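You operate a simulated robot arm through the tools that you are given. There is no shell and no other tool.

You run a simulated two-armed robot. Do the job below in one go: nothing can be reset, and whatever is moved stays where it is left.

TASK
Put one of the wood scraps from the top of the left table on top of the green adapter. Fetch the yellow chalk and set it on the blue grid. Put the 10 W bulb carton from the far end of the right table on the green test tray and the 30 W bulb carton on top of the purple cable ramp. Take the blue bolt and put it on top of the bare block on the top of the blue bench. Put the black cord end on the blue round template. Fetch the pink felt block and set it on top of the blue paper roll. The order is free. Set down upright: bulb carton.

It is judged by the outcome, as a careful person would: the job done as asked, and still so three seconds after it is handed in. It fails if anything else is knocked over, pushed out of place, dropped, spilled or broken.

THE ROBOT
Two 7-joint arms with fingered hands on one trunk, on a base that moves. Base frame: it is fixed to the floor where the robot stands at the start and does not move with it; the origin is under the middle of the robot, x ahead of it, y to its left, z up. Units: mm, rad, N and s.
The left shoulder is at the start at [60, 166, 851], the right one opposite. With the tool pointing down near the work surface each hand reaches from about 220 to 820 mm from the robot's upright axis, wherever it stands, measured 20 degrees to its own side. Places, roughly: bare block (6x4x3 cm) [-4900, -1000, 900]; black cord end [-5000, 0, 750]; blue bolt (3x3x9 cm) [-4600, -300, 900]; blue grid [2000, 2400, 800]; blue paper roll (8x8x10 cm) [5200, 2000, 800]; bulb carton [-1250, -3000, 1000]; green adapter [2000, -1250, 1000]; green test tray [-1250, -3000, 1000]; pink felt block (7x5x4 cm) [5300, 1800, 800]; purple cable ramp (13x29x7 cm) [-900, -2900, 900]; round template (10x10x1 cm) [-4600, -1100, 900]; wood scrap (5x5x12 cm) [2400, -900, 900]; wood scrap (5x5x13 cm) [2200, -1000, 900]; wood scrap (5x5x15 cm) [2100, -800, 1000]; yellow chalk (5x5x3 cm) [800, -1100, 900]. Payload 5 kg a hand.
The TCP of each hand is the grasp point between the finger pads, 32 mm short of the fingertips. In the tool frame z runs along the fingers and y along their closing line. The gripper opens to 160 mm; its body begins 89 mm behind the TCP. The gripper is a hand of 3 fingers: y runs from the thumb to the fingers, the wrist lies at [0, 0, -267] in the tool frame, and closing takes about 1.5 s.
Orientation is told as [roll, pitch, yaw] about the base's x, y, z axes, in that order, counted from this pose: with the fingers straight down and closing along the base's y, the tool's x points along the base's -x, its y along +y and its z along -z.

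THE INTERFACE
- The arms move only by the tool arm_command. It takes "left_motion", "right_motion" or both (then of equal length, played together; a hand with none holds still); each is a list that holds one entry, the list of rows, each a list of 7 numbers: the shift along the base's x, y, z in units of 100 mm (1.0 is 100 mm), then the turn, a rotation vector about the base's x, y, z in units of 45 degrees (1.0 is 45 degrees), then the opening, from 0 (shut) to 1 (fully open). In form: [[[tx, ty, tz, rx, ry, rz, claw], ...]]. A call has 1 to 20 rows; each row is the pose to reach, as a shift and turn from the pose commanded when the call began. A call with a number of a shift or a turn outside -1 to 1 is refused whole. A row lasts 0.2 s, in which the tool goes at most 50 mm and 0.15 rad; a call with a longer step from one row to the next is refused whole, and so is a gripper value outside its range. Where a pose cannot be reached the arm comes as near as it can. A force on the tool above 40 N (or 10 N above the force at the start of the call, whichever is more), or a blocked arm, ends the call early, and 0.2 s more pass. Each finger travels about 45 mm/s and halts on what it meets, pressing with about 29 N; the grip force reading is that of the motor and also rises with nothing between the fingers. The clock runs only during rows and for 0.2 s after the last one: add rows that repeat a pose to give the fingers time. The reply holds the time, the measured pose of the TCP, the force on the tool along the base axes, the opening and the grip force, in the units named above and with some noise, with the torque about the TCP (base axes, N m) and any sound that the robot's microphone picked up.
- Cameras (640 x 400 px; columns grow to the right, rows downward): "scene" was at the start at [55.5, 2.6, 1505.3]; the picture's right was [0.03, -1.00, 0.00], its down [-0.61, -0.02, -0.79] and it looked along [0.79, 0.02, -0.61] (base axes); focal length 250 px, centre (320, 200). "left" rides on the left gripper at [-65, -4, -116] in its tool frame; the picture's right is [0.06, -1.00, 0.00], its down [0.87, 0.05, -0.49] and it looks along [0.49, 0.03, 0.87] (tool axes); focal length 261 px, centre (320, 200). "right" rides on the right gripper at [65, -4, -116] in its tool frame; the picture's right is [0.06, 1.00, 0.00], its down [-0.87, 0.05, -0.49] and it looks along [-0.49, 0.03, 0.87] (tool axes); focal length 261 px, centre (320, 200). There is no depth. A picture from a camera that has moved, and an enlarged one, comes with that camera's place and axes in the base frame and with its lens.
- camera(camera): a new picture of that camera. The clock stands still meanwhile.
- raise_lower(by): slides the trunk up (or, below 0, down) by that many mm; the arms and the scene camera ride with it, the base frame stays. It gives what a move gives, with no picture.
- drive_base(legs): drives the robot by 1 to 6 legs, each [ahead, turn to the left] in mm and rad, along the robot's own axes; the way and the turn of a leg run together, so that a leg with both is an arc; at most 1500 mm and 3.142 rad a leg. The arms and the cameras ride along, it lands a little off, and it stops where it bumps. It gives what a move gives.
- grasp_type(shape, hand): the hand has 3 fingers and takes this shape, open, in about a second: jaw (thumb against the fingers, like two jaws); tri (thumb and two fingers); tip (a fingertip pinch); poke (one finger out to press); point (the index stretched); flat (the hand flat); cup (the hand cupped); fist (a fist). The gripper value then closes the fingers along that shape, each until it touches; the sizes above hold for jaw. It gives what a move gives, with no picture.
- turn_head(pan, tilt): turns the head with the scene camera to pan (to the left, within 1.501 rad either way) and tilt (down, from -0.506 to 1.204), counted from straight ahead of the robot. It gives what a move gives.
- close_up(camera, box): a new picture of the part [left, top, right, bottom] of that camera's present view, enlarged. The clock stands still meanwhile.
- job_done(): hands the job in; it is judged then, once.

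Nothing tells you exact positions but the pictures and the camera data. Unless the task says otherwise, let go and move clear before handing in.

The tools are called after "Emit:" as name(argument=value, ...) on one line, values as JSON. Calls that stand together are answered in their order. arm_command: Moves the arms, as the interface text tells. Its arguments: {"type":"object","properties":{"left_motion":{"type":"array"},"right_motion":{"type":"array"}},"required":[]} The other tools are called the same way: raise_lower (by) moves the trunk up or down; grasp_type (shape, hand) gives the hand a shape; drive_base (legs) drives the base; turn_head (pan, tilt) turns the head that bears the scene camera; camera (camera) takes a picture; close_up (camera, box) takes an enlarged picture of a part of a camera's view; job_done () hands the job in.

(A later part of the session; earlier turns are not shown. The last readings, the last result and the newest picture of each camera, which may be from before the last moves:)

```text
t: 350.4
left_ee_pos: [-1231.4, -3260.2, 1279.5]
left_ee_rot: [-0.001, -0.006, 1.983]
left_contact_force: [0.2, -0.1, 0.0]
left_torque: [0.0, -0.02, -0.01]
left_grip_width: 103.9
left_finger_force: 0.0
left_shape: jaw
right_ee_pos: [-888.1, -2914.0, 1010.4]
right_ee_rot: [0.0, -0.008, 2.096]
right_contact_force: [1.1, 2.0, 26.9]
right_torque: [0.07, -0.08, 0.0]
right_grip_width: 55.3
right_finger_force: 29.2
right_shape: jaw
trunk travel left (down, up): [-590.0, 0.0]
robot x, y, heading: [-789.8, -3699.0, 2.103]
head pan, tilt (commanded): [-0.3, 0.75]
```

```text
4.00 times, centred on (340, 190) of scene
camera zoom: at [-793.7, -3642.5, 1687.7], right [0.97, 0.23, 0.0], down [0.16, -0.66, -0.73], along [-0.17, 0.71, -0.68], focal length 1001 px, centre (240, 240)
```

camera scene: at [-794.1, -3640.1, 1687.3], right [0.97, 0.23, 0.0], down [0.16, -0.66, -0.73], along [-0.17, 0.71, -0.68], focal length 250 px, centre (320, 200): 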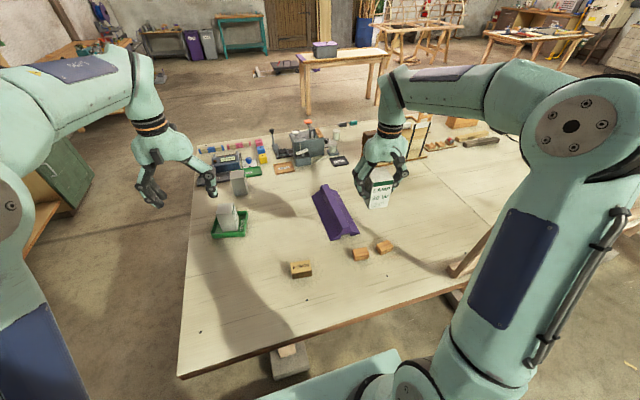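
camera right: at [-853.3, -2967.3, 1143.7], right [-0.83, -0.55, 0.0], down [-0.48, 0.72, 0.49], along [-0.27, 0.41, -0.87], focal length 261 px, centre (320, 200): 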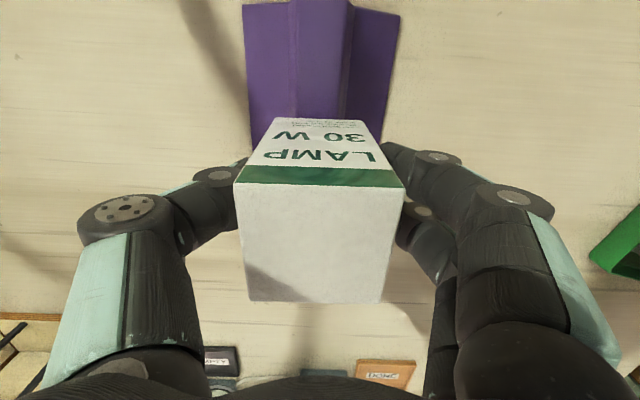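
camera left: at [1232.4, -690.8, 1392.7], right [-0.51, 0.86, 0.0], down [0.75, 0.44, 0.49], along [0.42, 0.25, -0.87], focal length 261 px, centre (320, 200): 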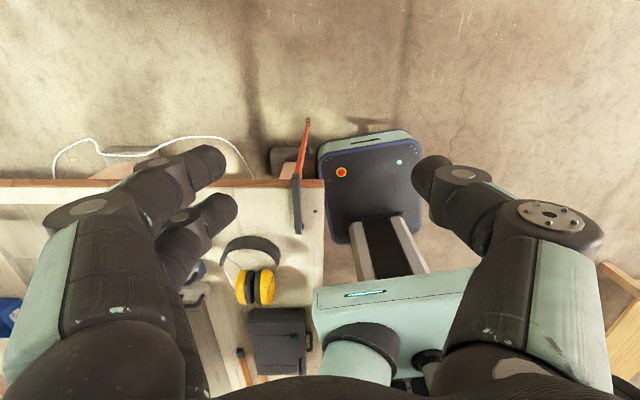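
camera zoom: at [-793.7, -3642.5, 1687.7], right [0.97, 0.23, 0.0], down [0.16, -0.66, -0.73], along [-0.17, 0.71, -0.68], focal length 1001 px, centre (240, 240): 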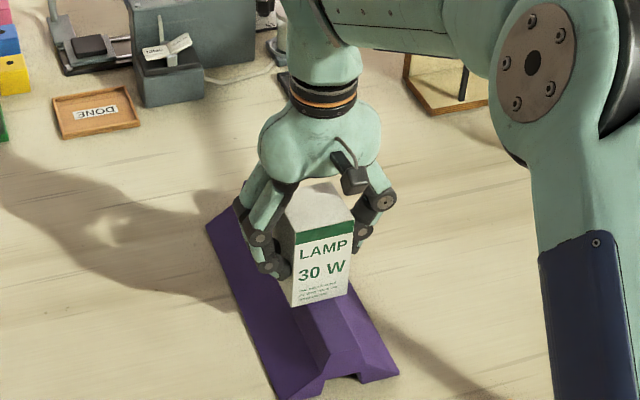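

The carton rests on the ridge (27 N). I'll relieve most of the load and open the fingers slowly and evenly.

Emit:
arm_command(right_motion=[[[0, 0, 0.02, 0, 0, 0, 0.3], [0, 0, 0.02, 0, 0, 0, 0.33], [0, 0, 0.02, 0, 0, 0, 0.35], [0, 0, 0.02, 0, 0, 0, 0.37], [0, 0, 0.02, 0, 0, 0, 0.39], [0, 0, 0.02, 0, 0, 0, 0.42], [0, 0, 0.02, 0, 0, 0, 0.46], [0, 0, 0.02, 0, 0, 0, 0.5], [0, 0, 0.02, 0, 0, 0, 0.54], [0, 0, 0.02, 0, 0, 0, 0.58], [0, 0, 0.02, 0, 0, 0, 0.6]]])

Emit:
camera(camera="right")

Emit:
close_up(camera="scene", box=[290, 140, 390, 240])

```text
t: 352.8
left_ee_pos: [-1231.7, -3257.6, 1279.0]
left_ee_rot: [-0.002, -0.003, 1.984]
left_contact_force: [0.9, -0.4, -0.3]
left_torque: [-0.03, -0.03, 0.01]
left_grip_width: 103.8
left_finger_force: 0.1
left_shape: jaw
right_ee_pos: [-889.6, -2914.1, 1009.2]
right_ee_rot: [0.0, -0.002, 2.096]
right_contact_force: [0.8, 0.4, -0.4]
right_torque: [-0.01, 0.03, -0.02]
right_grip_width: 95.3
right_finger_force: 0.1
right_shape: jaw
trunk travel left (down, up): [-590.0, 0.0]
robot x, y, heading: [-785.6, -3693.3, 2.105]
head pan, tilt (commanded): [-0.3, 0.75]
```

```text
taken
camera right: at [-852.7, -2967.6, 1124.4], right [-0.83, -0.55, 0.0], down [-0.48, 0.72, 0.49], along [-0.27, 0.41, -0.87], focal length 261 px, centre (320, 200)
```

right: 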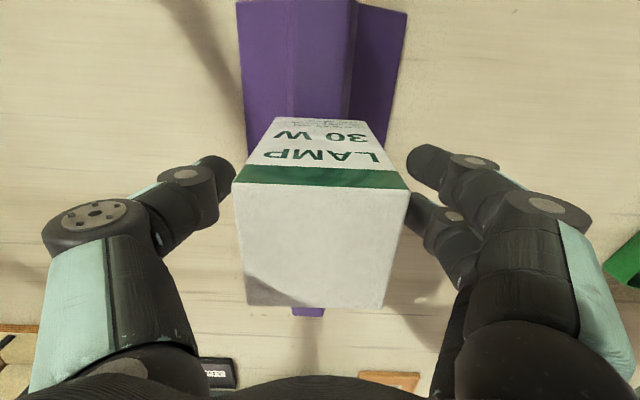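

```text
4.00 times, centred on (340, 190) of scene
camera zoom: at [-794.0, -3640.1, 1687.3], right [0.97, 0.23, 0.0], down [0.16, -0.66, -0.73], along [-0.17, 0.71, -0.68], focal length 1001 px, centre (240, 240)
```

zoom: 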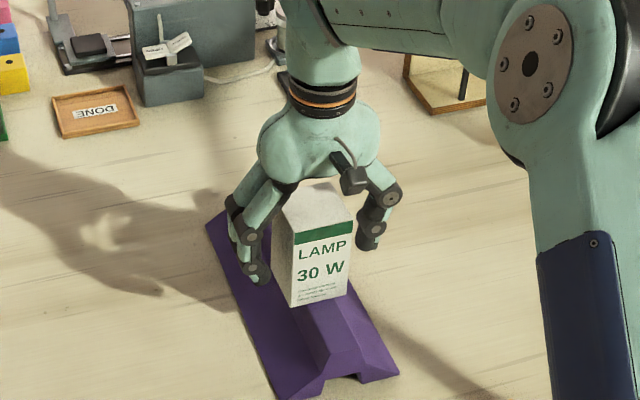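

The carton stands upright on the ridge. I'll rise straight up and check it.

Emit:
arm_command(right_motion=[[[0, 0, 0.2, 0, 0, 0, 0.6], [0, 0, 0.6, 0, 0, 0, 0.6], [0, 0, 1.0, 0, 0, 0, 0.6]]])

Emit:
arm_command(right_motion=[[[0, 0, 0.4, 0, 0, 0, 0.6], [0, 0, 0.8, 0, 0, 0, 0.6], [0.1, -0.1, 1.0, 0, 0, 0, 0.6]]])

Emit:
camera(camera="right")

Emit:
camera(camera="scene")

```text
t: 353.6
left_ee_pos: [-1230.0, -3257.5, 1278.0]
left_ee_rot: [-0.002, -0.005, 1.983]
left_contact_force: [0.1, -0.3, 0.1]
left_torque: [0.03, 0.01, 0.03]
left_grip_width: 103.7
left_finger_force: 0.0
left_shape: jaw
right_ee_pos: [-888.6, -2914.6, 1110.3]
right_ee_rot: [0.0, -0.003, 2.099]
right_contact_force: [0.2, -0.7, 0.0]
right_torque: [0.0, 0.01, -0.01]
right_grip_width: 95.5
right_finger_force: 0.0
right_shape: jaw
trunk travel left (down, up): [-590.0, 0.0]
robot x, y, heading: [-786.5, -3693.9, 2.101]
head pan, tilt (commanded): [-0.3, 0.75]
```

```text
t: 354.4
left_ee_pos: [-1230.0, -3257.7, 1278.5]
left_ee_rot: [-0.003, -0.004, 1.983]
left_contact_force: [-0.1, 0.0, -0.4]
left_torque: [0.0, -0.01, 0.0]
left_grip_width: 104.0
left_finger_force: 0.0
left_shape: jaw
right_ee_pos: [-875.0, -2922.2, 1209.2]
right_ee_rot: [0.002, 0.0, 2.096]
right_contact_force: [0.5, -0.7, 0.8]
right_torque: [0.0, 0.03, 0.0]
right_grip_width: 95.4
right_finger_force: 0.0
right_shape: jaw
trunk travel left (down, up): [-590.0, 0.0]
robot x, y, heading: [-789.3, -3694.7, 2.095]
head pan, tilt (commanded): [-0.3, 0.75]
```

```text
taken
camera right: at [-838.8, -2977.0, 1323.9], right [-0.83, -0.55, 0.0], down [-0.48, 0.72, 0.49], along [-0.27, 0.41, -0.87], focal length 261 px, centre (320, 200)
```

right: 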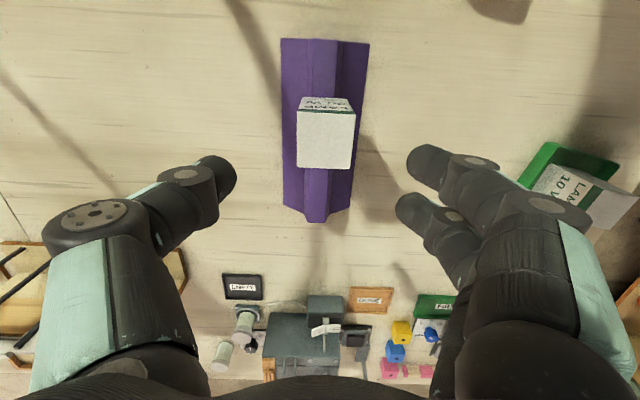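

```text
taken
camera scene: at [-792.9, -3641.4, 1687.3], right [0.97, 0.23, 0.0], down [0.15, -0.66, -0.73], along [-0.17, 0.71, -0.68], focal length 250 px, centre (320, 200)
```

scene: 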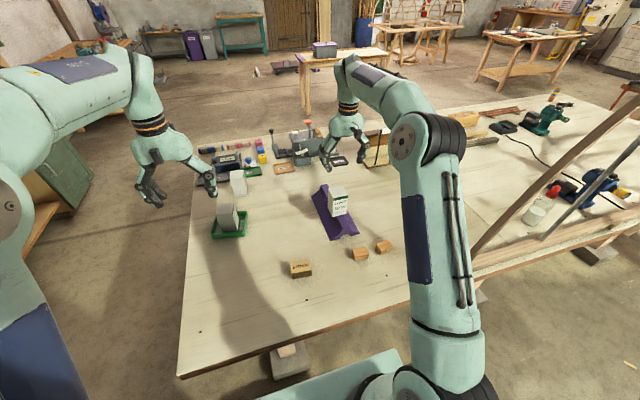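

Both cartons are placed. Next I'll draw the right hand in and drive back around the table end toward the blue bench on the -x side.

Emit:
arm_command(right_motion=[[[0.22, -0.38, 0.1, 0, 0, 0, 0.6], [0.44, -0.76, 0.2, 0, 0, 0, 0.6], [0.55, -0.95, 0.3, 0, 0, 0, 0.6]]])

Emit:
arm_command(right_motion=[[[0.22, -0.38, 0, 0, 0, 0, 0.6], [0.44, -0.76, 0, 0, 0, 0, 0.6], [0.5, -0.87, 0, 0, 0, 0, 0.6]]])

Emit:
drive_base(legs=[[0, 1.46], [790, 0], [0, -1.398], [900, 0], [900, 0]])

Emit:
turn_head(pan=0.3, tilt=0.3)

Emit:
camera(camera="scene")

```text
t: 355.2
left_ee_pos: [-1230.3, -3258.9, 1278.3]
left_ee_rot: [-0.001, -0.005, 1.982]
left_contact_force: [0.1, -0.3, -0.9]
left_torque: [0.02, 0.02, 0.03]
left_grip_width: 103.8
left_finger_force: 0.1
left_shape: jaw
right_ee_pos: [-820.9, -3017.5, 1238.5]
right_ee_rot: [-0.001, -0.002, 2.094]
right_contact_force: [-0.6, -0.2, 0.9]
right_torque: [0.04, 0.01, 0.01]
right_grip_width: 95.0
right_finger_force: 0.1
right_shape: jaw
trunk travel left (down, up): [-590.0, 0.0]
robot x, y, heading: [-790.8, -3698.8, 2.101]
head pan, tilt (commanded): [-0.3, 0.75]
```

```text
t: 356.0
left_ee_pos: [-1231.0, -3257.0, 1278.4]
left_ee_rot: [-0.002, -0.003, 1.984]
left_contact_force: [-0.2, 0.1, -0.2]
left_torque: [-0.01, 0.02, -0.04]
left_grip_width: 103.9
left_finger_force: 0.1
left_shape: jaw
right_ee_pos: [-774.3, -3104.2, 1240.2]
right_ee_rot: [0.003, -0.003, 2.096]
right_contact_force: [0.1, 0.9, 0.1]
right_torque: [0.05, -0.01, 0.01]
right_grip_width: 95.4
right_finger_force: 0.0
right_shape: jaw
trunk travel left (down, up): [-590.0, 0.0]
robot x, y, heading: [-786.9, -3697.2, 2.101]
head pan, tilt (commanded): [-0.3, 0.75]
```

```text
t: 375.8
left_ee_pos: [-3020.5, -2140.5, 1278.0]
left_ee_rot: [-0.001, -0.004, 2.063]
left_contact_force: [-0.2, -0.3, 0.1]
left_torque: [-0.02, -0.01, -0.03]
left_grip_width: 103.8
left_finger_force: 0.0
left_shape: jaw
right_ee_pos: [-2577.3, -1951.0, 1241.2]
right_ee_rot: [0.0, 0.0, 2.177]
right_contact_force: [0.2, -0.2, -0.4]
right_torque: [0.01, 0.01, -0.01]
right_grip_width: 95.5
right_finger_force: 0.0
right_shape: jaw
trunk travel left (down, up): [-590.0, 0.0]
robot x, y, heading: [-2544.6, -2544.9, 2.181]
head pan, tilt (commanded): [-0.3, 0.75]
```

```text
t: 376.8
left_ee_pos: [-3019.2, -2142.0, 1277.2]
left_ee_rot: [-0.002, -0.004, 2.064]
left_contact_force: [-0.3, -0.4, 0.4]
left_torque: [-0.01, 0.0, -0.02]
left_grip_width: 103.8
left_finger_force: 0.0
left_shape: jaw
right_ee_pos: [-2577.0, -1951.9, 1239.7]
right_ee_rot: [0.0, 0.0, 2.176]
right_contact_force: [-0.3, -0.7, 0.6]
right_torque: [0.02, 0.01, 0.01]
right_grip_width: 95.5
right_finger_force: 0.1
right_shape: jaw
trunk travel left (down, up): [-590.0, 0.0]
robot x, y, heading: [-2542.8, -2542.1, 2.183]
head pan, tilt (commanded): [0.3, 0.3]
```

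```text
taken
camera scene: at [-2601.7, -2509.7, 1727.6], right [0.61, 0.79, 0.0], down [0.23, -0.18, -0.96], along [-0.75, 0.59, -0.3], focal length 250 px, centre (320, 200)
```

scene: 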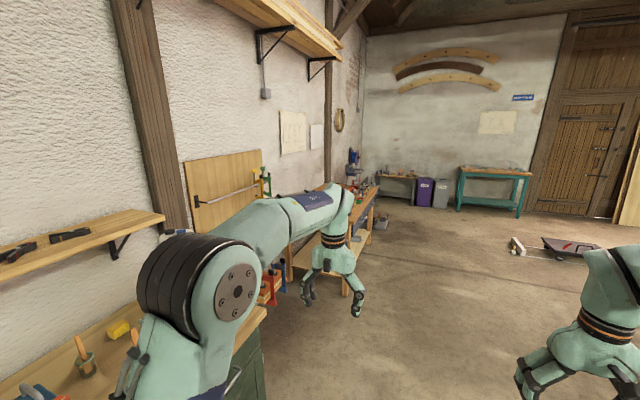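

The bench with tools stands along the wall on the left ahead. I'll drive to a viewpoint in front of it and face it.

Emit:
drive_base(legs=[[0, -0.128], [1250, 0], [1250, 0], [0, 1.6]])

Emit:
turn_head(pan=0.0, tilt=0.45)

Emit:
camera(camera="scene")

```text
t: 393.6
left_ee_pos: [-4119.8, -761.4, 1277.4]
left_ee_rot: [-0.001, -0.002, -2.749]
left_contact_force: [0.2, 0.0, -0.6]
left_torque: [0.0, 0.02, -0.02]
left_grip_width: 103.9
left_finger_force: 0.1
left_shape: jaw
right_ee_pos: [-4264.9, -301.6, 1240.9]
right_ee_rot: [0.0, 0.0, -2.636]
right_contact_force: [0.6, -0.5, 0.7]
right_torque: [0.01, 0.04, 0.0]
right_grip_width: 95.6
right_finger_force: 0.1
right_shape: jaw
trunk travel left (down, up): [-590.0, 0.0]
robot x, y, heading: [-3672.4, -324.0, -2.631]
head pan, tilt (commanded): [0.3, 0.3]
```

```text
t: 394.4
left_ee_pos: [-4119.3, -760.9, 1277.5]
left_ee_rot: [-0.002, -0.005, -2.747]
left_contact_force: [0.5, 0.4, -0.3]
left_torque: [0.03, 0.02, 0.03]
left_grip_width: 104.0
left_finger_force: 0.0
left_shape: jaw
right_ee_pos: [-4264.2, -301.4, 1240.3]
right_ee_rot: [0.0, -0.001, -2.635]
right_contact_force: [0.7, -1.1, -0.3]
right_torque: [0.01, -0.01, 0.02]
right_grip_width: 95.5
right_finger_force: 0.1
right_shape: jaw
trunk travel left (down, up): [-590.0, 0.0]
robot x, y, heading: [-3672.6, -331.4, -2.632]
head pan, tilt (commanded): [0.0, 0.45]
```

```text
taken
camera scene: at [-3728.8, -358.5, 1713.8], right [-0.49, 0.87, 0.0], down [0.38, 0.21, -0.9], along [-0.79, -0.44, -0.43], focal length 250 px, centre (320, 200)
```

scene: 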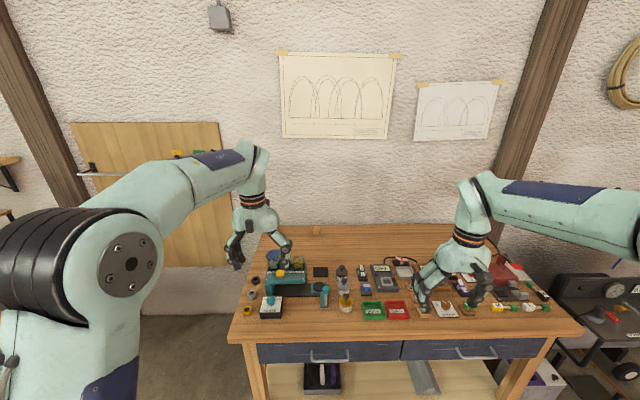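

This is the blue bench (blue drawers). I'll zoom in to identify the bare block, the bolt, the template and the cord end.

Emit:
close_up(camera="scene", box=[230, 220, 400, 340])

Emit:
close_up(camera="scene", box=[400, 220, 640, 390])

```text
3.33 times, centred on (315, 280) of scene
camera zoom: at [-3728.8, -358.5, 1713.8], right [-0.49, 0.87, 0.0], down [0.38, 0.21, -0.9], along [-0.79, -0.44, -0.43], focal length 834 px, centre (337, -67)
```

zoom: 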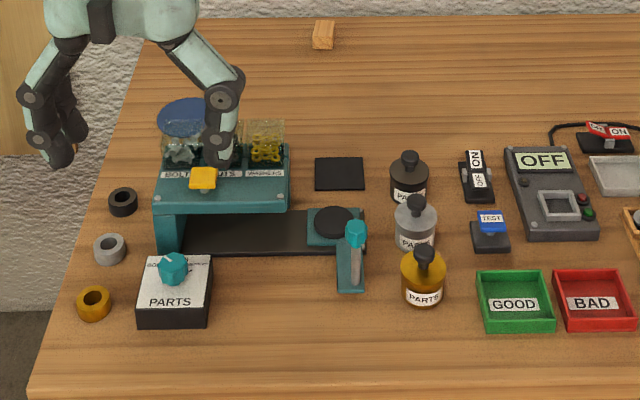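

```text
2.35 times, centred on (520, 305) of scene
camera zoom: at [-3728.8, -358.5, 1713.8], right [-0.49, 0.87, 0.0], down [0.38, 0.21, -0.9], along [-0.79, -0.44, -0.43], focal length 589 px, centre (-151, -47)
```

zoom: 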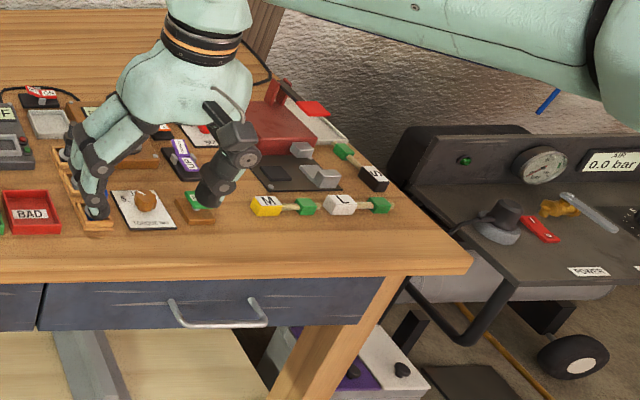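

The bare block is at the back of the bench, the blue disc near the left is the round template. My right hand hides the right part, so I'll move it aside and look again.

Emit:
arm_command(right_motion=[[[-0.1, 0.4, 0, 0, 0, 0, 0.6], [-0.2, 0.8, 0, 0, 0, 0, 0.6], [-0.25, 1.0, 0.1, 0, 0, 0, 0.6]]])

Emit:
arm_command(right_motion=[[[0.1, 0.4, 0, 0, 0, 0, 0.6], [0.2, 0.8, 0, 0, 0, 0, 0.6], [0.25, 1.0, 0, 0, 0, 0, 0.6]]])

Emit:
turn_head(pan=-0.2, tilt=0.5)

Emit:
camera(camera="scene")

Emit:
close_up(camera="scene", box=[320, 200, 520, 320])

```text
t: 395.2
left_ee_pos: [-4119.6, -761.2, 1278.3]
left_ee_rot: [-0.001, -0.004, -2.748]
left_contact_force: [-0.6, 0.1, 0.9]
left_torque: [0.0, 0.01, -0.01]
left_grip_width: 103.6
left_finger_force: 0.0
left_shape: jaw
right_ee_pos: [-4289.1, -200.2, 1252.8]
right_ee_rot: [0.0, -0.002, -2.633]
right_contact_force: [-0.4, 0.0, -0.1]
right_torque: [-0.01, 0.02, -0.01]
right_grip_width: 95.6
right_finger_force: 0.0
right_shape: jaw
trunk travel left (down, up): [-590.0, 0.0]
robot x, y, heading: [-3675.5, -329.5, -2.63]
head pan, tilt (commanded): [0.0, 0.45]
```

```text
t: 396.0
left_ee_pos: [-4119.8, -760.0, 1278.5]
left_ee_rot: [-0.002, -0.002, -2.749]
left_contact_force: [-0.1, 0.0, 0.3]
left_torque: [-0.03, 0.0, 0.0]
left_grip_width: 103.8
left_finger_force: 0.0
left_shape: jaw
right_ee_pos: [-4265.2, -101.5, 1249.2]
right_ee_rot: [0.001, -0.003, -2.637]
right_contact_force: [0.4, -0.3, -0.2]
right_torque: [-0.05, -0.01, 0.02]
right_grip_width: 95.3
right_finger_force: 0.1
right_shape: jaw
trunk travel left (down, up): [-590.0, 0.0]
robot x, y, heading: [-3673.2, -328.1, -2.631]
head pan, tilt (commanded): [0.0, 0.45]
```

```text
t: 396.7
left_ee_pos: [-4119.5, -760.6, 1277.8]
left_ee_rot: [-0.001, -0.003, -2.746]
left_contact_force: [0.2, -0.5, -0.8]
left_torque: [-0.01, 0.0, -0.04]
left_grip_width: 103.7
left_finger_force: 0.1
left_shape: jaw
right_ee_pos: [-4264.3, -102.6, 1249.2]
right_ee_rot: [0.001, -0.001, -2.634]
right_contact_force: [-0.5, 0.2, -0.6]
right_torque: [-0.03, 0.0, -0.02]
right_grip_width: 95.8
right_finger_force: 0.0
right_shape: jaw
trunk travel left (down, up): [-590.0, 0.0]
robot x, y, heading: [-3673.1, -327.9, -2.634]
head pan, tilt (commanded): [-0.201, 0.499]
```

```text
taken
camera scene: at [-3735.2, -341.2, 1709.3], right [-0.31, 0.95, 0.0], down [0.46, 0.15, -0.88], along [-0.84, -0.27, -0.48], focal length 250 px, centre (320, 200)
```

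scene: 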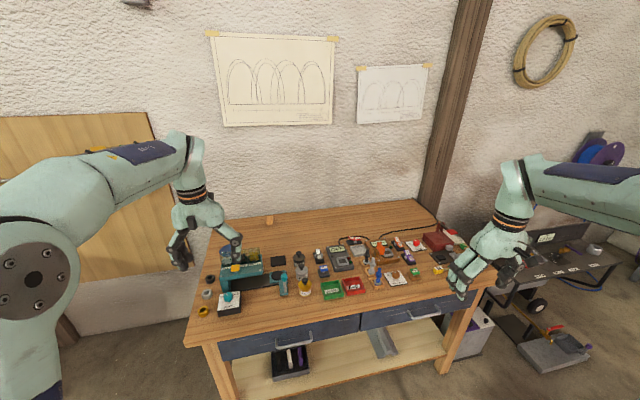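

```text
3.20 times, centred on (420, 260) of scene
camera zoom: at [-3735.2, -341.2, 1709.3], right [-0.31, 0.95, 0.0], down [0.46, 0.15, -0.88], along [-0.84, -0.27, -0.48], focal length 801 px, centre (0, 8)
```

zoom: 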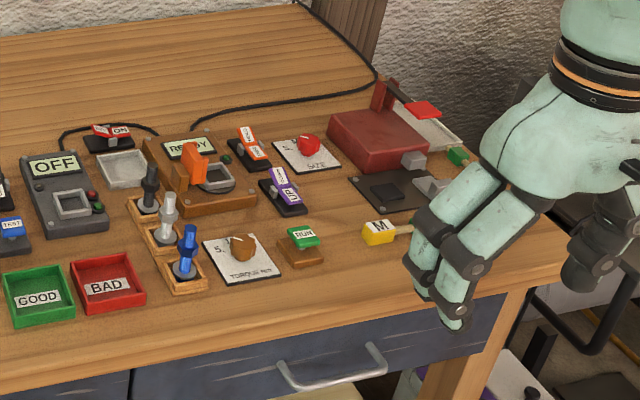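

I see three bolts standing in wooden holders (black, grey, blue); the blue one is at about [-4561,-338]. On the bench's right are pieces labelled S, M, L; I'll look from the right wrist camera for the black cord end.

Emit:
camera(camera="right")

Emit:
turn_head(pan=-0.6, tilt=0.6)

Emit:
camera(camera="scene")

```text
taken
camera right: at [-4210.1, -67.8, 1364.0], right [0.54, -0.84, 0.0], down [-0.73, -0.47, 0.49], along [-0.41, -0.27, -0.87], focal length 261 px, centre (320, 200)
```

right: 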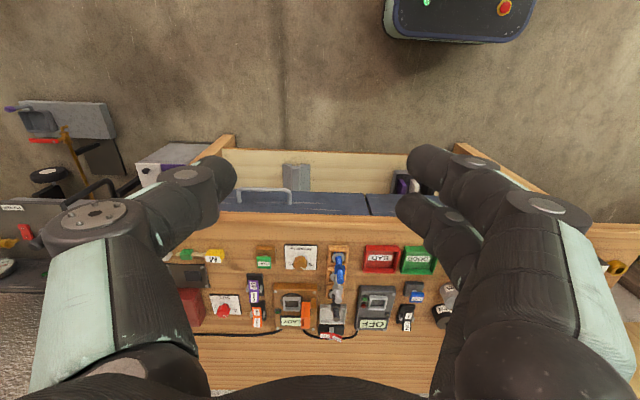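

```text
t: 397.6
left_ee_pos: [-4119.9, -762.5, 1276.8]
left_ee_rot: [-0.001, -0.003, -2.749]
left_contact_force: [0.1, -0.3, -0.5]
left_torque: [0.01, -0.01, 0.01]
left_grip_width: 103.8
left_finger_force: 0.1
left_shape: jaw
right_ee_pos: [-4264.5, -102.6, 1249.0]
right_ee_rot: [-0.001, 0.0, -2.637]
right_contact_force: [-0.2, -1.0, 0.0]
right_torque: [-0.02, 0.03, 0.01]
right_grip_width: 95.6
right_finger_force: 0.1
right_shape: jaw
trunk travel left (down, up): [-590.0, 0.0]
robot x, y, heading: [-3674.1, -325.8, -2.631]
head pan, tilt (commanded): [-0.6, 0.6]
```

```text
taken
camera scene: at [-3736.7, -305.6, 1700.2], right [0.09, 1.0, 0.0], down [0.56, -0.05, -0.83], along [-0.82, 0.07, -0.56], focal length 250 px, centre (320, 200)
```

scene: 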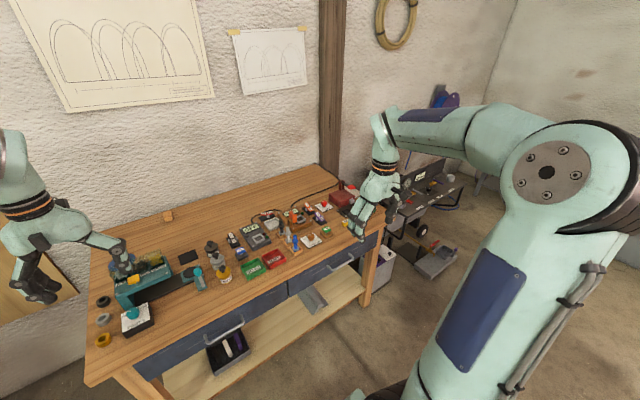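

The hand still covers it. I'll pull the right hand back by 200 mm and look again.

Emit:
arm_command(right_motion=[[[0.4, 0.22, 0.1, 0, 0, 0, 0.6], [0.8, 0.45, 0.1, 0, 0, 0, 0.6], [0.95, 0.53, 0.1, 0, 0, 0, 0.6]]])

Emit:
arm_command(right_motion=[[[0.4, 0.22, 0, 0, 0, 0, 0.6], [0.8, 0.45, 0, 0, 0, 0, 0.6], [0.95, 0.53, 0, 0, 0, 0, 0.6]]])

Emit:
turn_head(pan=-0.35, tilt=0.5)

Emit:
camera(camera="scene")

Emit:
close_up(camera="scene", box=[290, 190, 490, 315])

```text
t: 398.4
left_ee_pos: [-4120.1, -761.3, 1277.3]
left_ee_rot: [-0.002, -0.004, -2.749]
left_contact_force: [-0.2, 0.2, 0.2]
left_torque: [0.02, -0.01, -0.02]
left_grip_width: 104.0
left_finger_force: 0.1
left_shape: jaw
right_ee_pos: [-4170.1, -50.6, 1257.7]
right_ee_rot: [0.002, 0.001, -2.636]
right_contact_force: [0.3, -0.4, -0.1]
right_torque: [-0.01, 0.0, 0.03]
right_grip_width: 95.8
right_finger_force: 0.1
right_shape: jaw
trunk travel left (down, up): [-590.0, 0.0]
robot x, y, heading: [-3673.6, -326.6, -2.633]
head pan, tilt (commanded): [-0.6, 0.6]
```

```text
t: 399.2
left_ee_pos: [-4119.7, -762.0, 1278.5]
left_ee_rot: [-0.002, -0.004, -2.748]
left_contact_force: [0.1, -0.3, 0.3]
left_torque: [-0.01, 0.02, 0.02]
left_grip_width: 103.9
left_finger_force: 0.0
left_shape: jaw
right_ee_pos: [-4075.7, 3.2, 1261.3]
right_ee_rot: [0.001, -0.001, -2.634]
right_contact_force: [0.6, 0.1, 0.6]
right_torque: [0.01, -0.01, -0.01]
right_grip_width: 95.8
right_finger_force: 0.0
right_shape: jaw
trunk travel left (down, up): [-590.0, 0.0]
robot x, y, heading: [-3670.3, -327.6, -2.624]
head pan, tilt (commanded): [-0.6, 0.6]
```

```text
t: 400.0
left_ee_pos: [-4118.8, -761.3, 1278.6]
left_ee_rot: [-0.001, -0.004, -2.748]
left_contact_force: [-0.4, 0.6, 0.6]
left_torque: [-0.01, 0.02, -0.01]
left_grip_width: 103.9
left_finger_force: 0.1
left_shape: jaw
right_ee_pos: [-4076.9, 4.2, 1260.1]
right_ee_rot: [0.0, -0.002, -2.638]
right_contact_force: [0.1, 0.6, -0.2]
right_torque: [0.01, -0.01, 0.03]
right_grip_width: 95.6
right_finger_force: 0.0
right_shape: jaw
trunk travel left (down, up): [-590.0, 0.0]
robot x, y, heading: [-3671.5, -324.1, -2.635]
head pan, tilt (commanded): [-0.351, 0.499]
```

```text
taken
camera scene: at [-3738.3, -327.8, 1709.2], right [-0.16, 0.99, 0.0], down [0.47, 0.08, -0.88], along [-0.87, -0.14, -0.48], focal length 250 px, centre (320, 200)
```

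scene: 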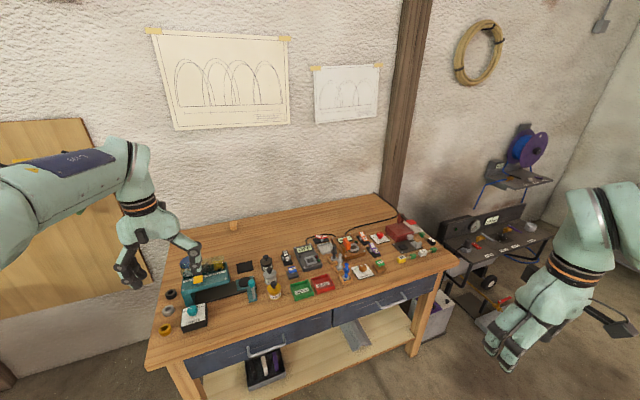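

```text
3.20 times, centred on (390, 252) of scene
camera zoom: at [-3738.3, -327.8, 1709.2], right [-0.16, 0.99, 0.0], down [0.47, 0.08, -0.88], along [-0.87, -0.14, -0.48], focal length 801 px, centre (96, 32)
```

zoom: 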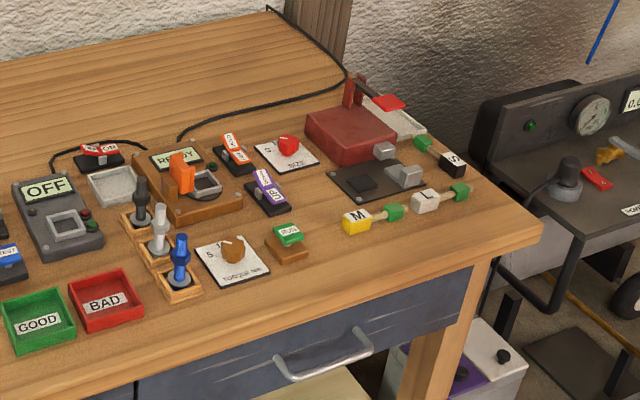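

The black "S" piece (with a green end) at about [-4915,77] matches the black cord end's given place. Now I'll zoom on the blue bolt, and look at the left side for the round template and the bare block.

Emit:
close_up(camera="scene", box=[325, 245, 375, 290])

Emit:
close_up(camera="scene", box=[385, 215, 450, 275])

Emit:
close_up(camera="scene", box=[140, 200, 300, 345])

```text
8.89 times, centred on (350, 268) of scene
camera zoom: at [-3738.3, -327.8, 1709.2], right [-0.16, 0.99, 0.0], down [0.47, 0.08, -0.88], along [-0.87, -0.14, -0.48], focal length 2225 px, centre (53, -400)
```

zoom: 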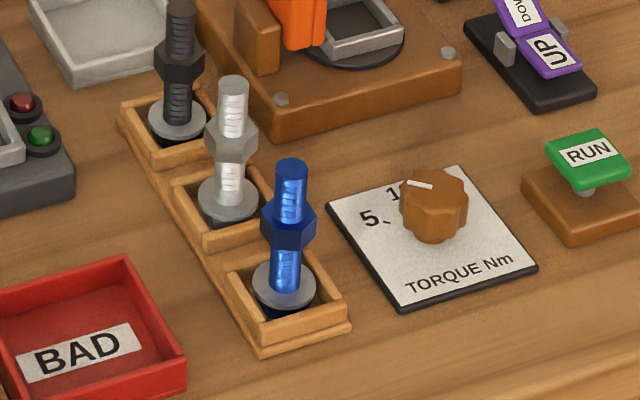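

```text
6.67 times, centred on (418, 245) of scene
camera zoom: at [-3738.3, -327.8, 1709.2], right [-0.16, 0.99, 0.0], down [0.47, 0.08, -0.88], along [-0.87, -0.14, -0.48], focal length 1668 px, centre (-330, -100)
```

zoom: 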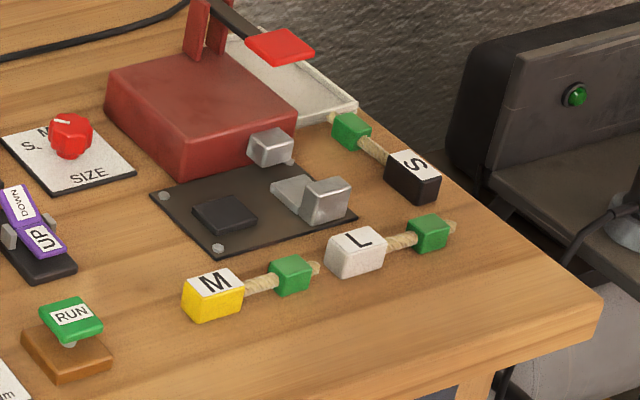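

```text
2.76 times, centred on (220, 272) of scene
camera zoom: at [-3738.3, -327.8, 1709.2], right [-0.16, 0.99, 0.0], down [0.47, 0.08, -0.88], along [-0.87, -0.14, -0.48], focal length 690 px, centre (596, 0)
```

zoom: 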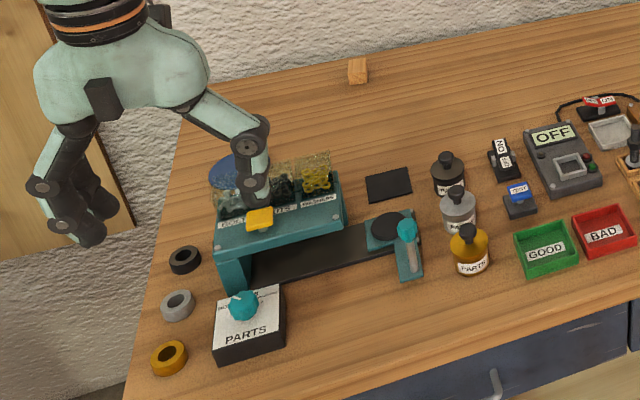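

The bolts stand on washers in small wooden trays, each with a hex nut in the middle. My left hand hides the template, so I'll draw it back and look.

Emit:
arm_command(left_motion=[[[0.4, 0.22, 0, 0, 0, 0, 0.65], [0.8, 0.45, 0, 0, 0, 0, 0.65], [0.95, 0.53, 0, 0, 0, 0, 0.65]]])

Emit:
arm_command(left_motion=[[[0.4, 0.22, 0, 0, 0, 0, 0.65], [0.8, 0.45, 0, 0, 0, 0, 0.65], [0.95, 0.53, 0, 0, 0, 0, 0.65]]])

Emit:
turn_head(pan=0.2, tilt=0.5)

Emit:
camera(camera="scene")

Emit:
close_up(camera="scene", box=[290, 200, 430, 300])

```text
t: 400.8
left_ee_pos: [-4024.4, -706.8, 1277.3]
left_ee_rot: [-0.002, -0.003, -2.749]
left_contact_force: [0.1, 0.4, 0.8]
left_torque: [-0.02, -0.01, 0.01]
left_grip_width: 104.2
left_finger_force: 0.0
left_shape: jaw
right_ee_pos: [-4074.1, 3.0, 1260.3]
right_ee_rot: [-0.001, -0.001, -2.636]
right_contact_force: [-0.4, 0.6, 0.5]
right_torque: [0.02, 0.04, -0.04]
right_grip_width: 95.7
right_finger_force: 0.1
right_shape: jaw
trunk travel left (down, up): [-590.0, 0.0]
robot x, y, heading: [-3673.1, -330.6, -2.634]
head pan, tilt (commanded): [-0.351, 0.499]
```

```text
t: 401.6
left_ee_pos: [-3929.4, -656.0, 1278.3]
left_ee_rot: [-0.002, -0.003, -2.747]
left_contact_force: [-0.4, -0.4, -0.2]
left_torque: [0.01, -0.02, 0.01]
left_grip_width: 103.8
left_finger_force: 0.1
left_shape: jaw
right_ee_pos: [-4075.9, 3.3, 1260.5]
right_ee_rot: [0.001, -0.001, -2.636]
right_contact_force: [-0.5, -0.6, -0.8]
right_torque: [0.01, -0.02, -0.01]
right_grip_width: 95.7
right_finger_force: 0.0
right_shape: jaw
trunk travel left (down, up): [-590.0, 0.0]
robot x, y, heading: [-3673.1, -328.1, -2.631]
head pan, tilt (commanded): [-0.351, 0.499]
```

```text
t: 402.6
left_ee_pos: [-3930.4, -654.9, 1279.0]
left_ee_rot: [-0.003, -0.005, -2.75]
left_contact_force: [0.7, 0.7, -0.4]
left_torque: [0.02, -0.01, 0.0]
left_grip_width: 103.6
left_finger_force: 0.0
left_shape: jaw
right_ee_pos: [-4075.2, 3.3, 1261.8]
right_ee_rot: [0.001, -0.001, -2.635]
right_contact_force: [0.2, 0.4, 0.0]
right_torque: [0.03, -0.02, -0.01]
right_grip_width: 95.7
right_finger_force: 0.0
right_shape: jaw
trunk travel left (down, up): [-590.0, 0.0]
robot x, y, heading: [-3672.1, -332.9, -2.637]
head pan, tilt (commanded): [0.201, 0.499]
```

```text
taken
camera scene: at [-3717.5, -372.8, 1709.3], right [-0.65, 0.76, 0.0], down [0.36, 0.31, -0.88], along [-0.67, -0.57, -0.48], focal length 250 px, centre (320, 200)
```

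scene: 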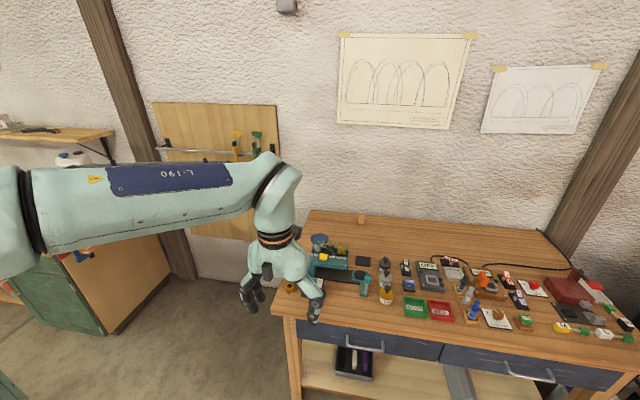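

```text
4.00 times, centred on (360, 250) of scene
camera zoom: at [-3717.5, -372.8, 1709.3], right [-0.65, 0.76, 0.0], down [0.36, 0.31, -0.88], along [-0.67, -0.57, -0.48], focal length 1001 px, centre (160, 0)
```

zoom: 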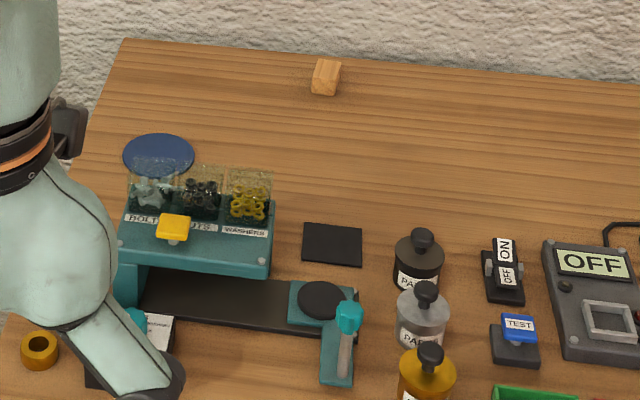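

I can see everything now: template disc at about [-4548,-1086], bare block at [-4846,-1005] near the back, bolt at [-4561,-338], black S piece at [-4915,77]. I'll first stand in front of the right part of the bench, to take the bolt with the left hand and the black cord end with the right hand.

Emit:
drive_base(legs=[[0, -1.344], [795, 0], [0, 1.375]])

Emit:
turn_head(pan=0.0, tilt=0.7)

Emit:
camera(camera="scene")

```text
t: 413.6
left_ee_pos: [-4451.6, -92.2, 1278.3]
left_ee_rot: [-0.003, -0.002, -2.713]
left_contact_force: [0.4, -0.3, 0.2]
left_torque: [0.0, -0.01, -0.01]
left_grip_width: 104.0
left_finger_force: 0.0
left_shape: jaw
right_ee_pos: [-4621.1, 559.3, 1261.6]
right_ee_rot: [-0.002, -0.002, -2.599]
right_contact_force: [1.1, 0.0, -0.2]
right_torque: [0.02, 0.01, 0.02]
right_grip_width: 95.5
right_finger_force: 0.1
right_shape: jaw
trunk travel left (down, up): [-590.0, 0.0]
robot x, y, heading: [-4208.5, 239.1, -2.595]
head pan, tilt (commanded): [0.201, 0.499]
```

```text
t: 414.4
left_ee_pos: [-4450.7, -93.2, 1278.4]
left_ee_rot: [-0.002, -0.003, -2.711]
left_contact_force: [0.5, 0.5, 0.4]
left_torque: [-0.02, -0.01, 0.02]
left_grip_width: 104.0
left_finger_force: 0.1
left_shape: jaw
right_ee_pos: [-4621.2, 559.9, 1261.3]
right_ee_rot: [0.0, -0.001, -2.597]
right_contact_force: [0.4, 0.4, -0.1]
right_torque: [-0.01, 0.02, -0.02]
right_grip_width: 95.3
right_finger_force: 0.0
right_shape: jaw
trunk travel left (down, up): [-590.0, 0.0]
robot x, y, heading: [-4208.4, 242.7, -2.592]
head pan, tilt (commanded): [0.0, 0.7]
```

```text
taken
camera scene: at [-4254.9, 215.1, 1691.6], right [-0.52, 0.85, 0.0], down [0.55, 0.34, -0.77], along [-0.65, -0.4, -0.64], focal length 250 px, centre (320, 200)
```

scene: 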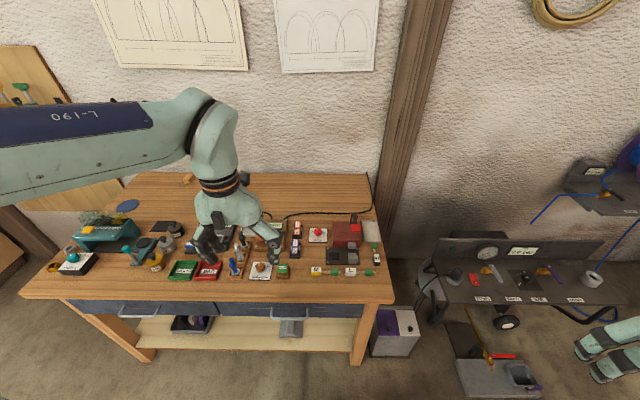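

I'm in front of the bench's right part. I'll zoom on the S piece and on the bolt.

Emit:
close_up(camera="scene", box=[290, 215, 400, 290])

Emit:
close_up(camera="scene", box=[355, 235, 390, 280])

Emit:
close_up(camera="scene", box=[210, 225, 290, 290])

```text
5.33 times, centred on (345, 252) of scene
camera zoom: at [-4254.9, 215.1, 1691.6], right [-0.52, 0.85, 0.0], down [0.55, 0.34, -0.77], along [-0.65, -0.4, -0.64], focal length 1335 px, centre (187, -80)
```

zoom: 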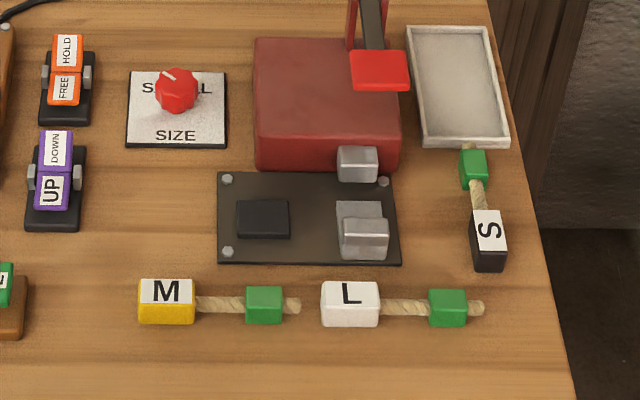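

```text
8.89 times, centred on (372, 258) of scene
camera zoom: at [-4254.9, 215.1, 1691.6], right [-0.52, 0.85, 0.0], down [0.55, 0.34, -0.77], along [-0.65, -0.4, -0.64], focal length 2225 px, centre (-147, -311)
```

zoom: 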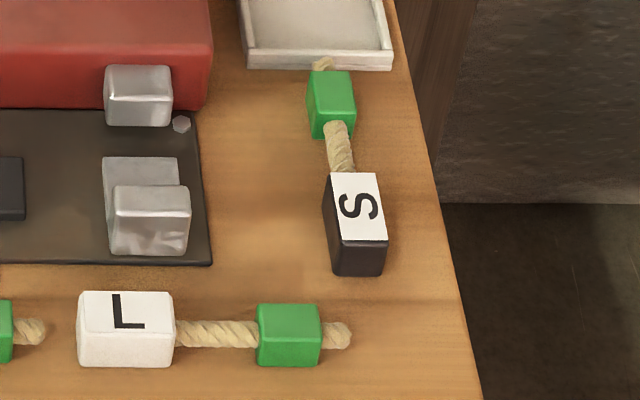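

```text
6.15 times, centred on (250, 258) of scene
camera zoom: at [-4254.9, 215.1, 1691.6], right [-0.52, 0.85, 0.0], down [0.55, 0.34, -0.77], along [-0.65, -0.4, -0.64], focal length 1540 px, centre (751, -154)
```

zoom: 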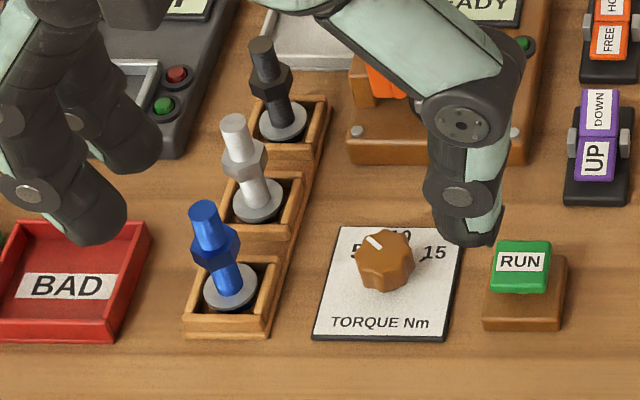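

The pieces S, M, L are rope ends with coloured blocks, so "S" is the black cord end. The blue bolt stands at about [-4554,-340], top z≈962. I'll drive 140 mm closer and bring the left hand over the bolt.

Emit:
drive_base(legs=[[140, 0]])

Emit:
camera(camera="left")

Emit:
camera(camera="scene")

```text
t: 415.7
left_ee_pos: [-4572.8, -166.7, 1276.8]
left_ee_rot: [-0.001, -0.003, -2.71]
left_contact_force: [-0.7, 0.1, -0.5]
left_torque: [0.03, -0.05, 0.0]
left_grip_width: 103.9
left_finger_force: 0.0
left_shape: jaw
right_ee_pos: [-4743.2, 485.9, 1260.3]
right_ee_rot: [0.003, 0.001, -2.597]
right_contact_force: [0.2, -0.2, -0.4]
right_torque: [0.03, -0.04, 0.03]
right_grip_width: 95.7
right_finger_force: 0.1
right_shape: jaw
trunk travel left (down, up): [-590.0, 0.0]
robot x, y, heading: [-4326.4, 171.0, -2.591]
head pan, tilt (commanded): [0.0, 0.7]
```

```text
taken
camera left: at [-4634.0, -189.8, 1392.4], right [-0.36, 0.93, 0.0], down [0.81, 0.31, 0.49], along [0.46, 0.18, -0.87], focal length 261 px, centre (320, 200)
```

left: 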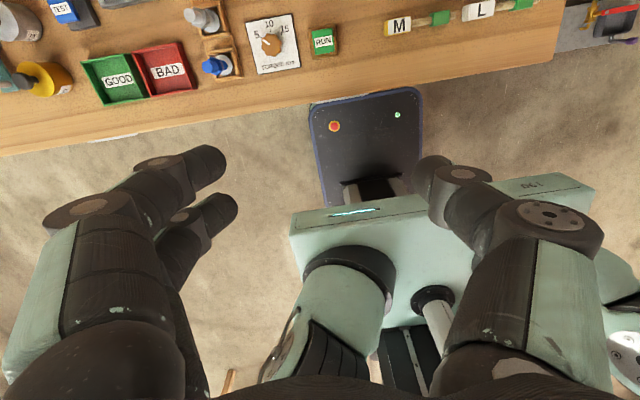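

```text
taken
camera scene: at [-4377.3, 140.5, 1691.4], right [-0.52, 0.85, 0.0], down [0.55, 0.34, -0.76], along [-0.65, -0.4, -0.65], focal length 250 px, centre (320, 200)
```

scene: 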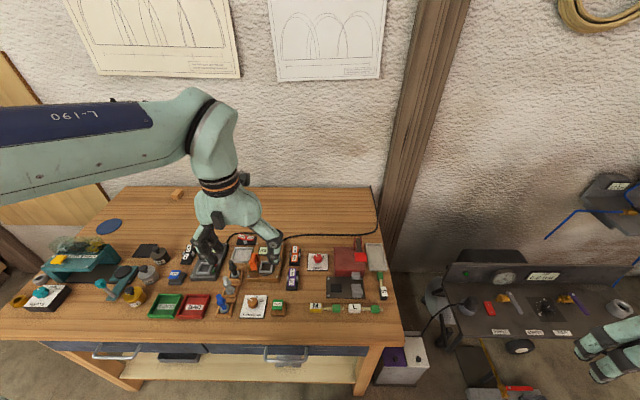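

I'll move the left hand over the blue bolt with a narrower opening and look down at it.

Emit:
arm_command(left_motion=[[[0.03, -0.4, 0, 0, 0, 0, 0.5], [0.06, -0.8, 0, 0, 0, 0, 0.45], [0.08, -0.9, -0.3, 0, 0, 0, 0.45]]])

Emit:
arm_command(left_motion=[[[0.04, -0.4, -0.2, 0, 0, 0, 0.45], [0.08, -0.8, -0.4, 0, 0, 0, 0.45], [0.08, -0.8, -0.8, 0, 0, 0, 0.45], [0.08, -0.8, -1.0, 0, 0, 0, 0.45]]])

Emit:
camera(camera="left")

Emit:
close_up(camera="left", box=[240, 40, 400, 140])

```text
t: 416.5
left_ee_pos: [-4567.4, -254.2, 1249.0]
left_ee_rot: [-0.002, -0.003, -2.71]
left_contact_force: [0.8, -0.5, 0.3]
left_torque: [0.0, -0.02, -0.03]
left_grip_width: 72.6
left_finger_force: 0.1
left_shape: jaw
right_ee_pos: [-4743.2, 484.7, 1261.4]
right_ee_rot: [-0.002, -0.002, -2.597]
right_contact_force: [0.5, -1.0, -1.0]
right_torque: [-0.01, 0.0, 0.04]
right_grip_width: 95.7
right_finger_force: 0.2
right_shape: jaw
trunk travel left (down, up): [-590.0, 0.0]
robot x, y, heading: [-4325.2, 168.2, -2.595]
head pan, tilt (commanded): [0.0, 0.7]
```

```text
t: 417.5
left_ee_pos: [-4555.3, -333.7, 1149.6]
left_ee_rot: [-0.001, -0.005, -2.711]
left_contact_force: [-0.4, 0.4, 0.4]
left_torque: [-0.02, 0.0, -0.01]
left_grip_width: 72.5
left_finger_force: 0.0
left_shape: jaw
right_ee_pos: [-4740.4, 486.3, 1261.0]
right_ee_rot: [-0.002, 0.0, -2.597]
right_contact_force: [-0.4, 0.4, 0.0]
right_torque: [-0.01, -0.03, -0.02]
right_grip_width: 95.6
right_finger_force: 0.1
right_shape: jaw
trunk travel left (down, up): [-590.0, 0.0]
robot x, y, heading: [-4328.6, 174.5, -2.595]
head pan, tilt (commanded): [0.0, 0.7]
```

```text
taken
camera left: at [-4616.0, -356.6, 1263.7], right [-0.36, 0.93, 0.0], down [0.81, 0.31, 0.49], along [0.45, 0.18, -0.87], focal length 261 px, centre (320, 200)
```

left: 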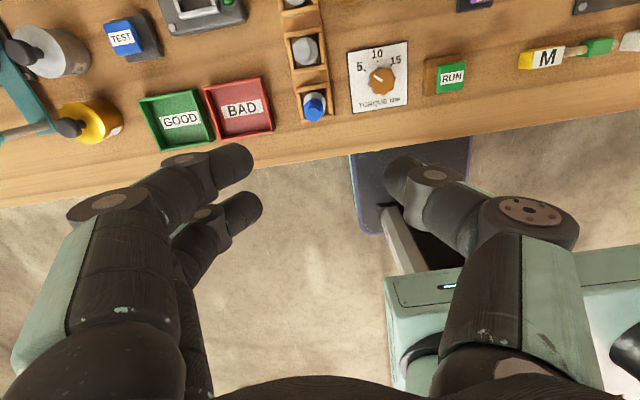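

```text
4.00 times, centred on (320, 90) of left
camera zoom: at [-4616.0, -356.6, 1263.7], right [-0.36, 0.93, 0.0], down [0.81, 0.31, 0.49], along [0.45, 0.18, -0.87], focal length 1043 px, centre (320, 640)
```

zoom: 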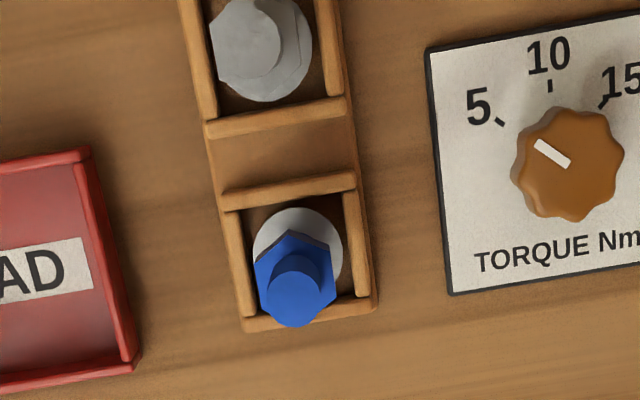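

The bolt's axis is at [-4556,-342] and its hex flats face my fingers. I'll centre and descend in steps.

Emit:
arm_command(left_motion=[[[0, -0.08, -0.3, 0, 0, 0, 0.45], [0, -0.08, -0.7, 0, 0, 0, 0.45], [0, -0.08, -1.0, 0, 0, 0, 0.45]]])

Emit:
arm_command(left_motion=[[[0, 0, -0.3, 0, 0, 0, 0.45], [0, 0, -0.5, 0, 0, 0, 0.45], [0, 0, -0.5, 0, 0, 0, 0.45]]])

Emit:
camera(camera="left")

```text
t: 418.3
left_ee_pos: [-4556.5, -342.8, 1045.9]
left_ee_rot: [-0.001, -0.003, -2.709]
left_contact_force: [-0.9, 0.1, -0.9]
left_torque: [0.02, -0.01, 0.0]
left_grip_width: 72.5
left_finger_force: 0.0
left_shape: jaw
right_ee_pos: [-4742.0, 485.4, 1260.7]
right_ee_rot: [0.0, 0.0, -2.595]
right_contact_force: [0.2, 0.3, 0.4]
right_torque: [0.0, -0.03, -0.04]
right_grip_width: 95.7
right_finger_force: 0.0
right_shape: jaw
trunk travel left (down, up): [-590.0, 0.0]
robot x, y, heading: [-4327.5, 168.6, -2.595]
head pan, tilt (commanded): [0.0, 0.7]
```

```text
t: 419.1
left_ee_pos: [-4554.8, -344.2, 997.0]
left_ee_rot: [-0.002, -0.004, -2.711]
left_contact_force: [0.6, 0.2, -1.2]
left_torque: [0.01, -0.02, 0.0]
left_grip_width: 72.1
left_finger_force: 0.1
left_shape: jaw
right_ee_pos: [-4742.0, 485.5, 1261.2]
right_ee_rot: [0.0, -0.002, -2.596]
right_contact_force: [-0.5, -0.4, 0.6]
right_torque: [-0.01, 0.0, 0.0]
right_grip_width: 95.7
right_finger_force: 0.0
right_shape: jaw
trunk travel left (down, up): [-590.0, 0.0]
robot x, y, heading: [-4324.2, 172.9, -2.596]
head pan, tilt (commanded): [0.0, 0.7]
```

```text
taken
camera left: at [-4615.3, -365.9, 1111.8], right [-0.36, 0.93, 0.0], down [0.81, 0.31, 0.49], along [0.46, 0.18, -0.87], focal length 261 px, centre (320, 200)
```

left: 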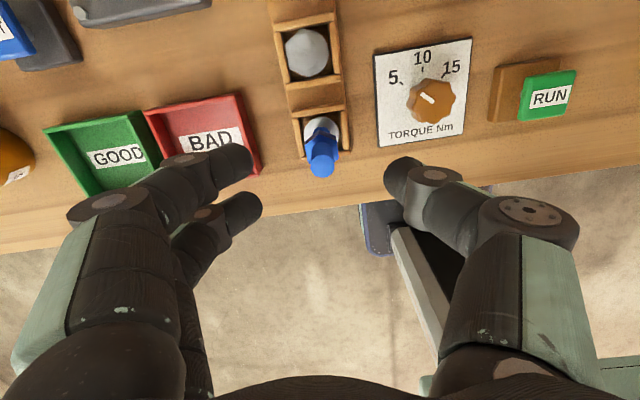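

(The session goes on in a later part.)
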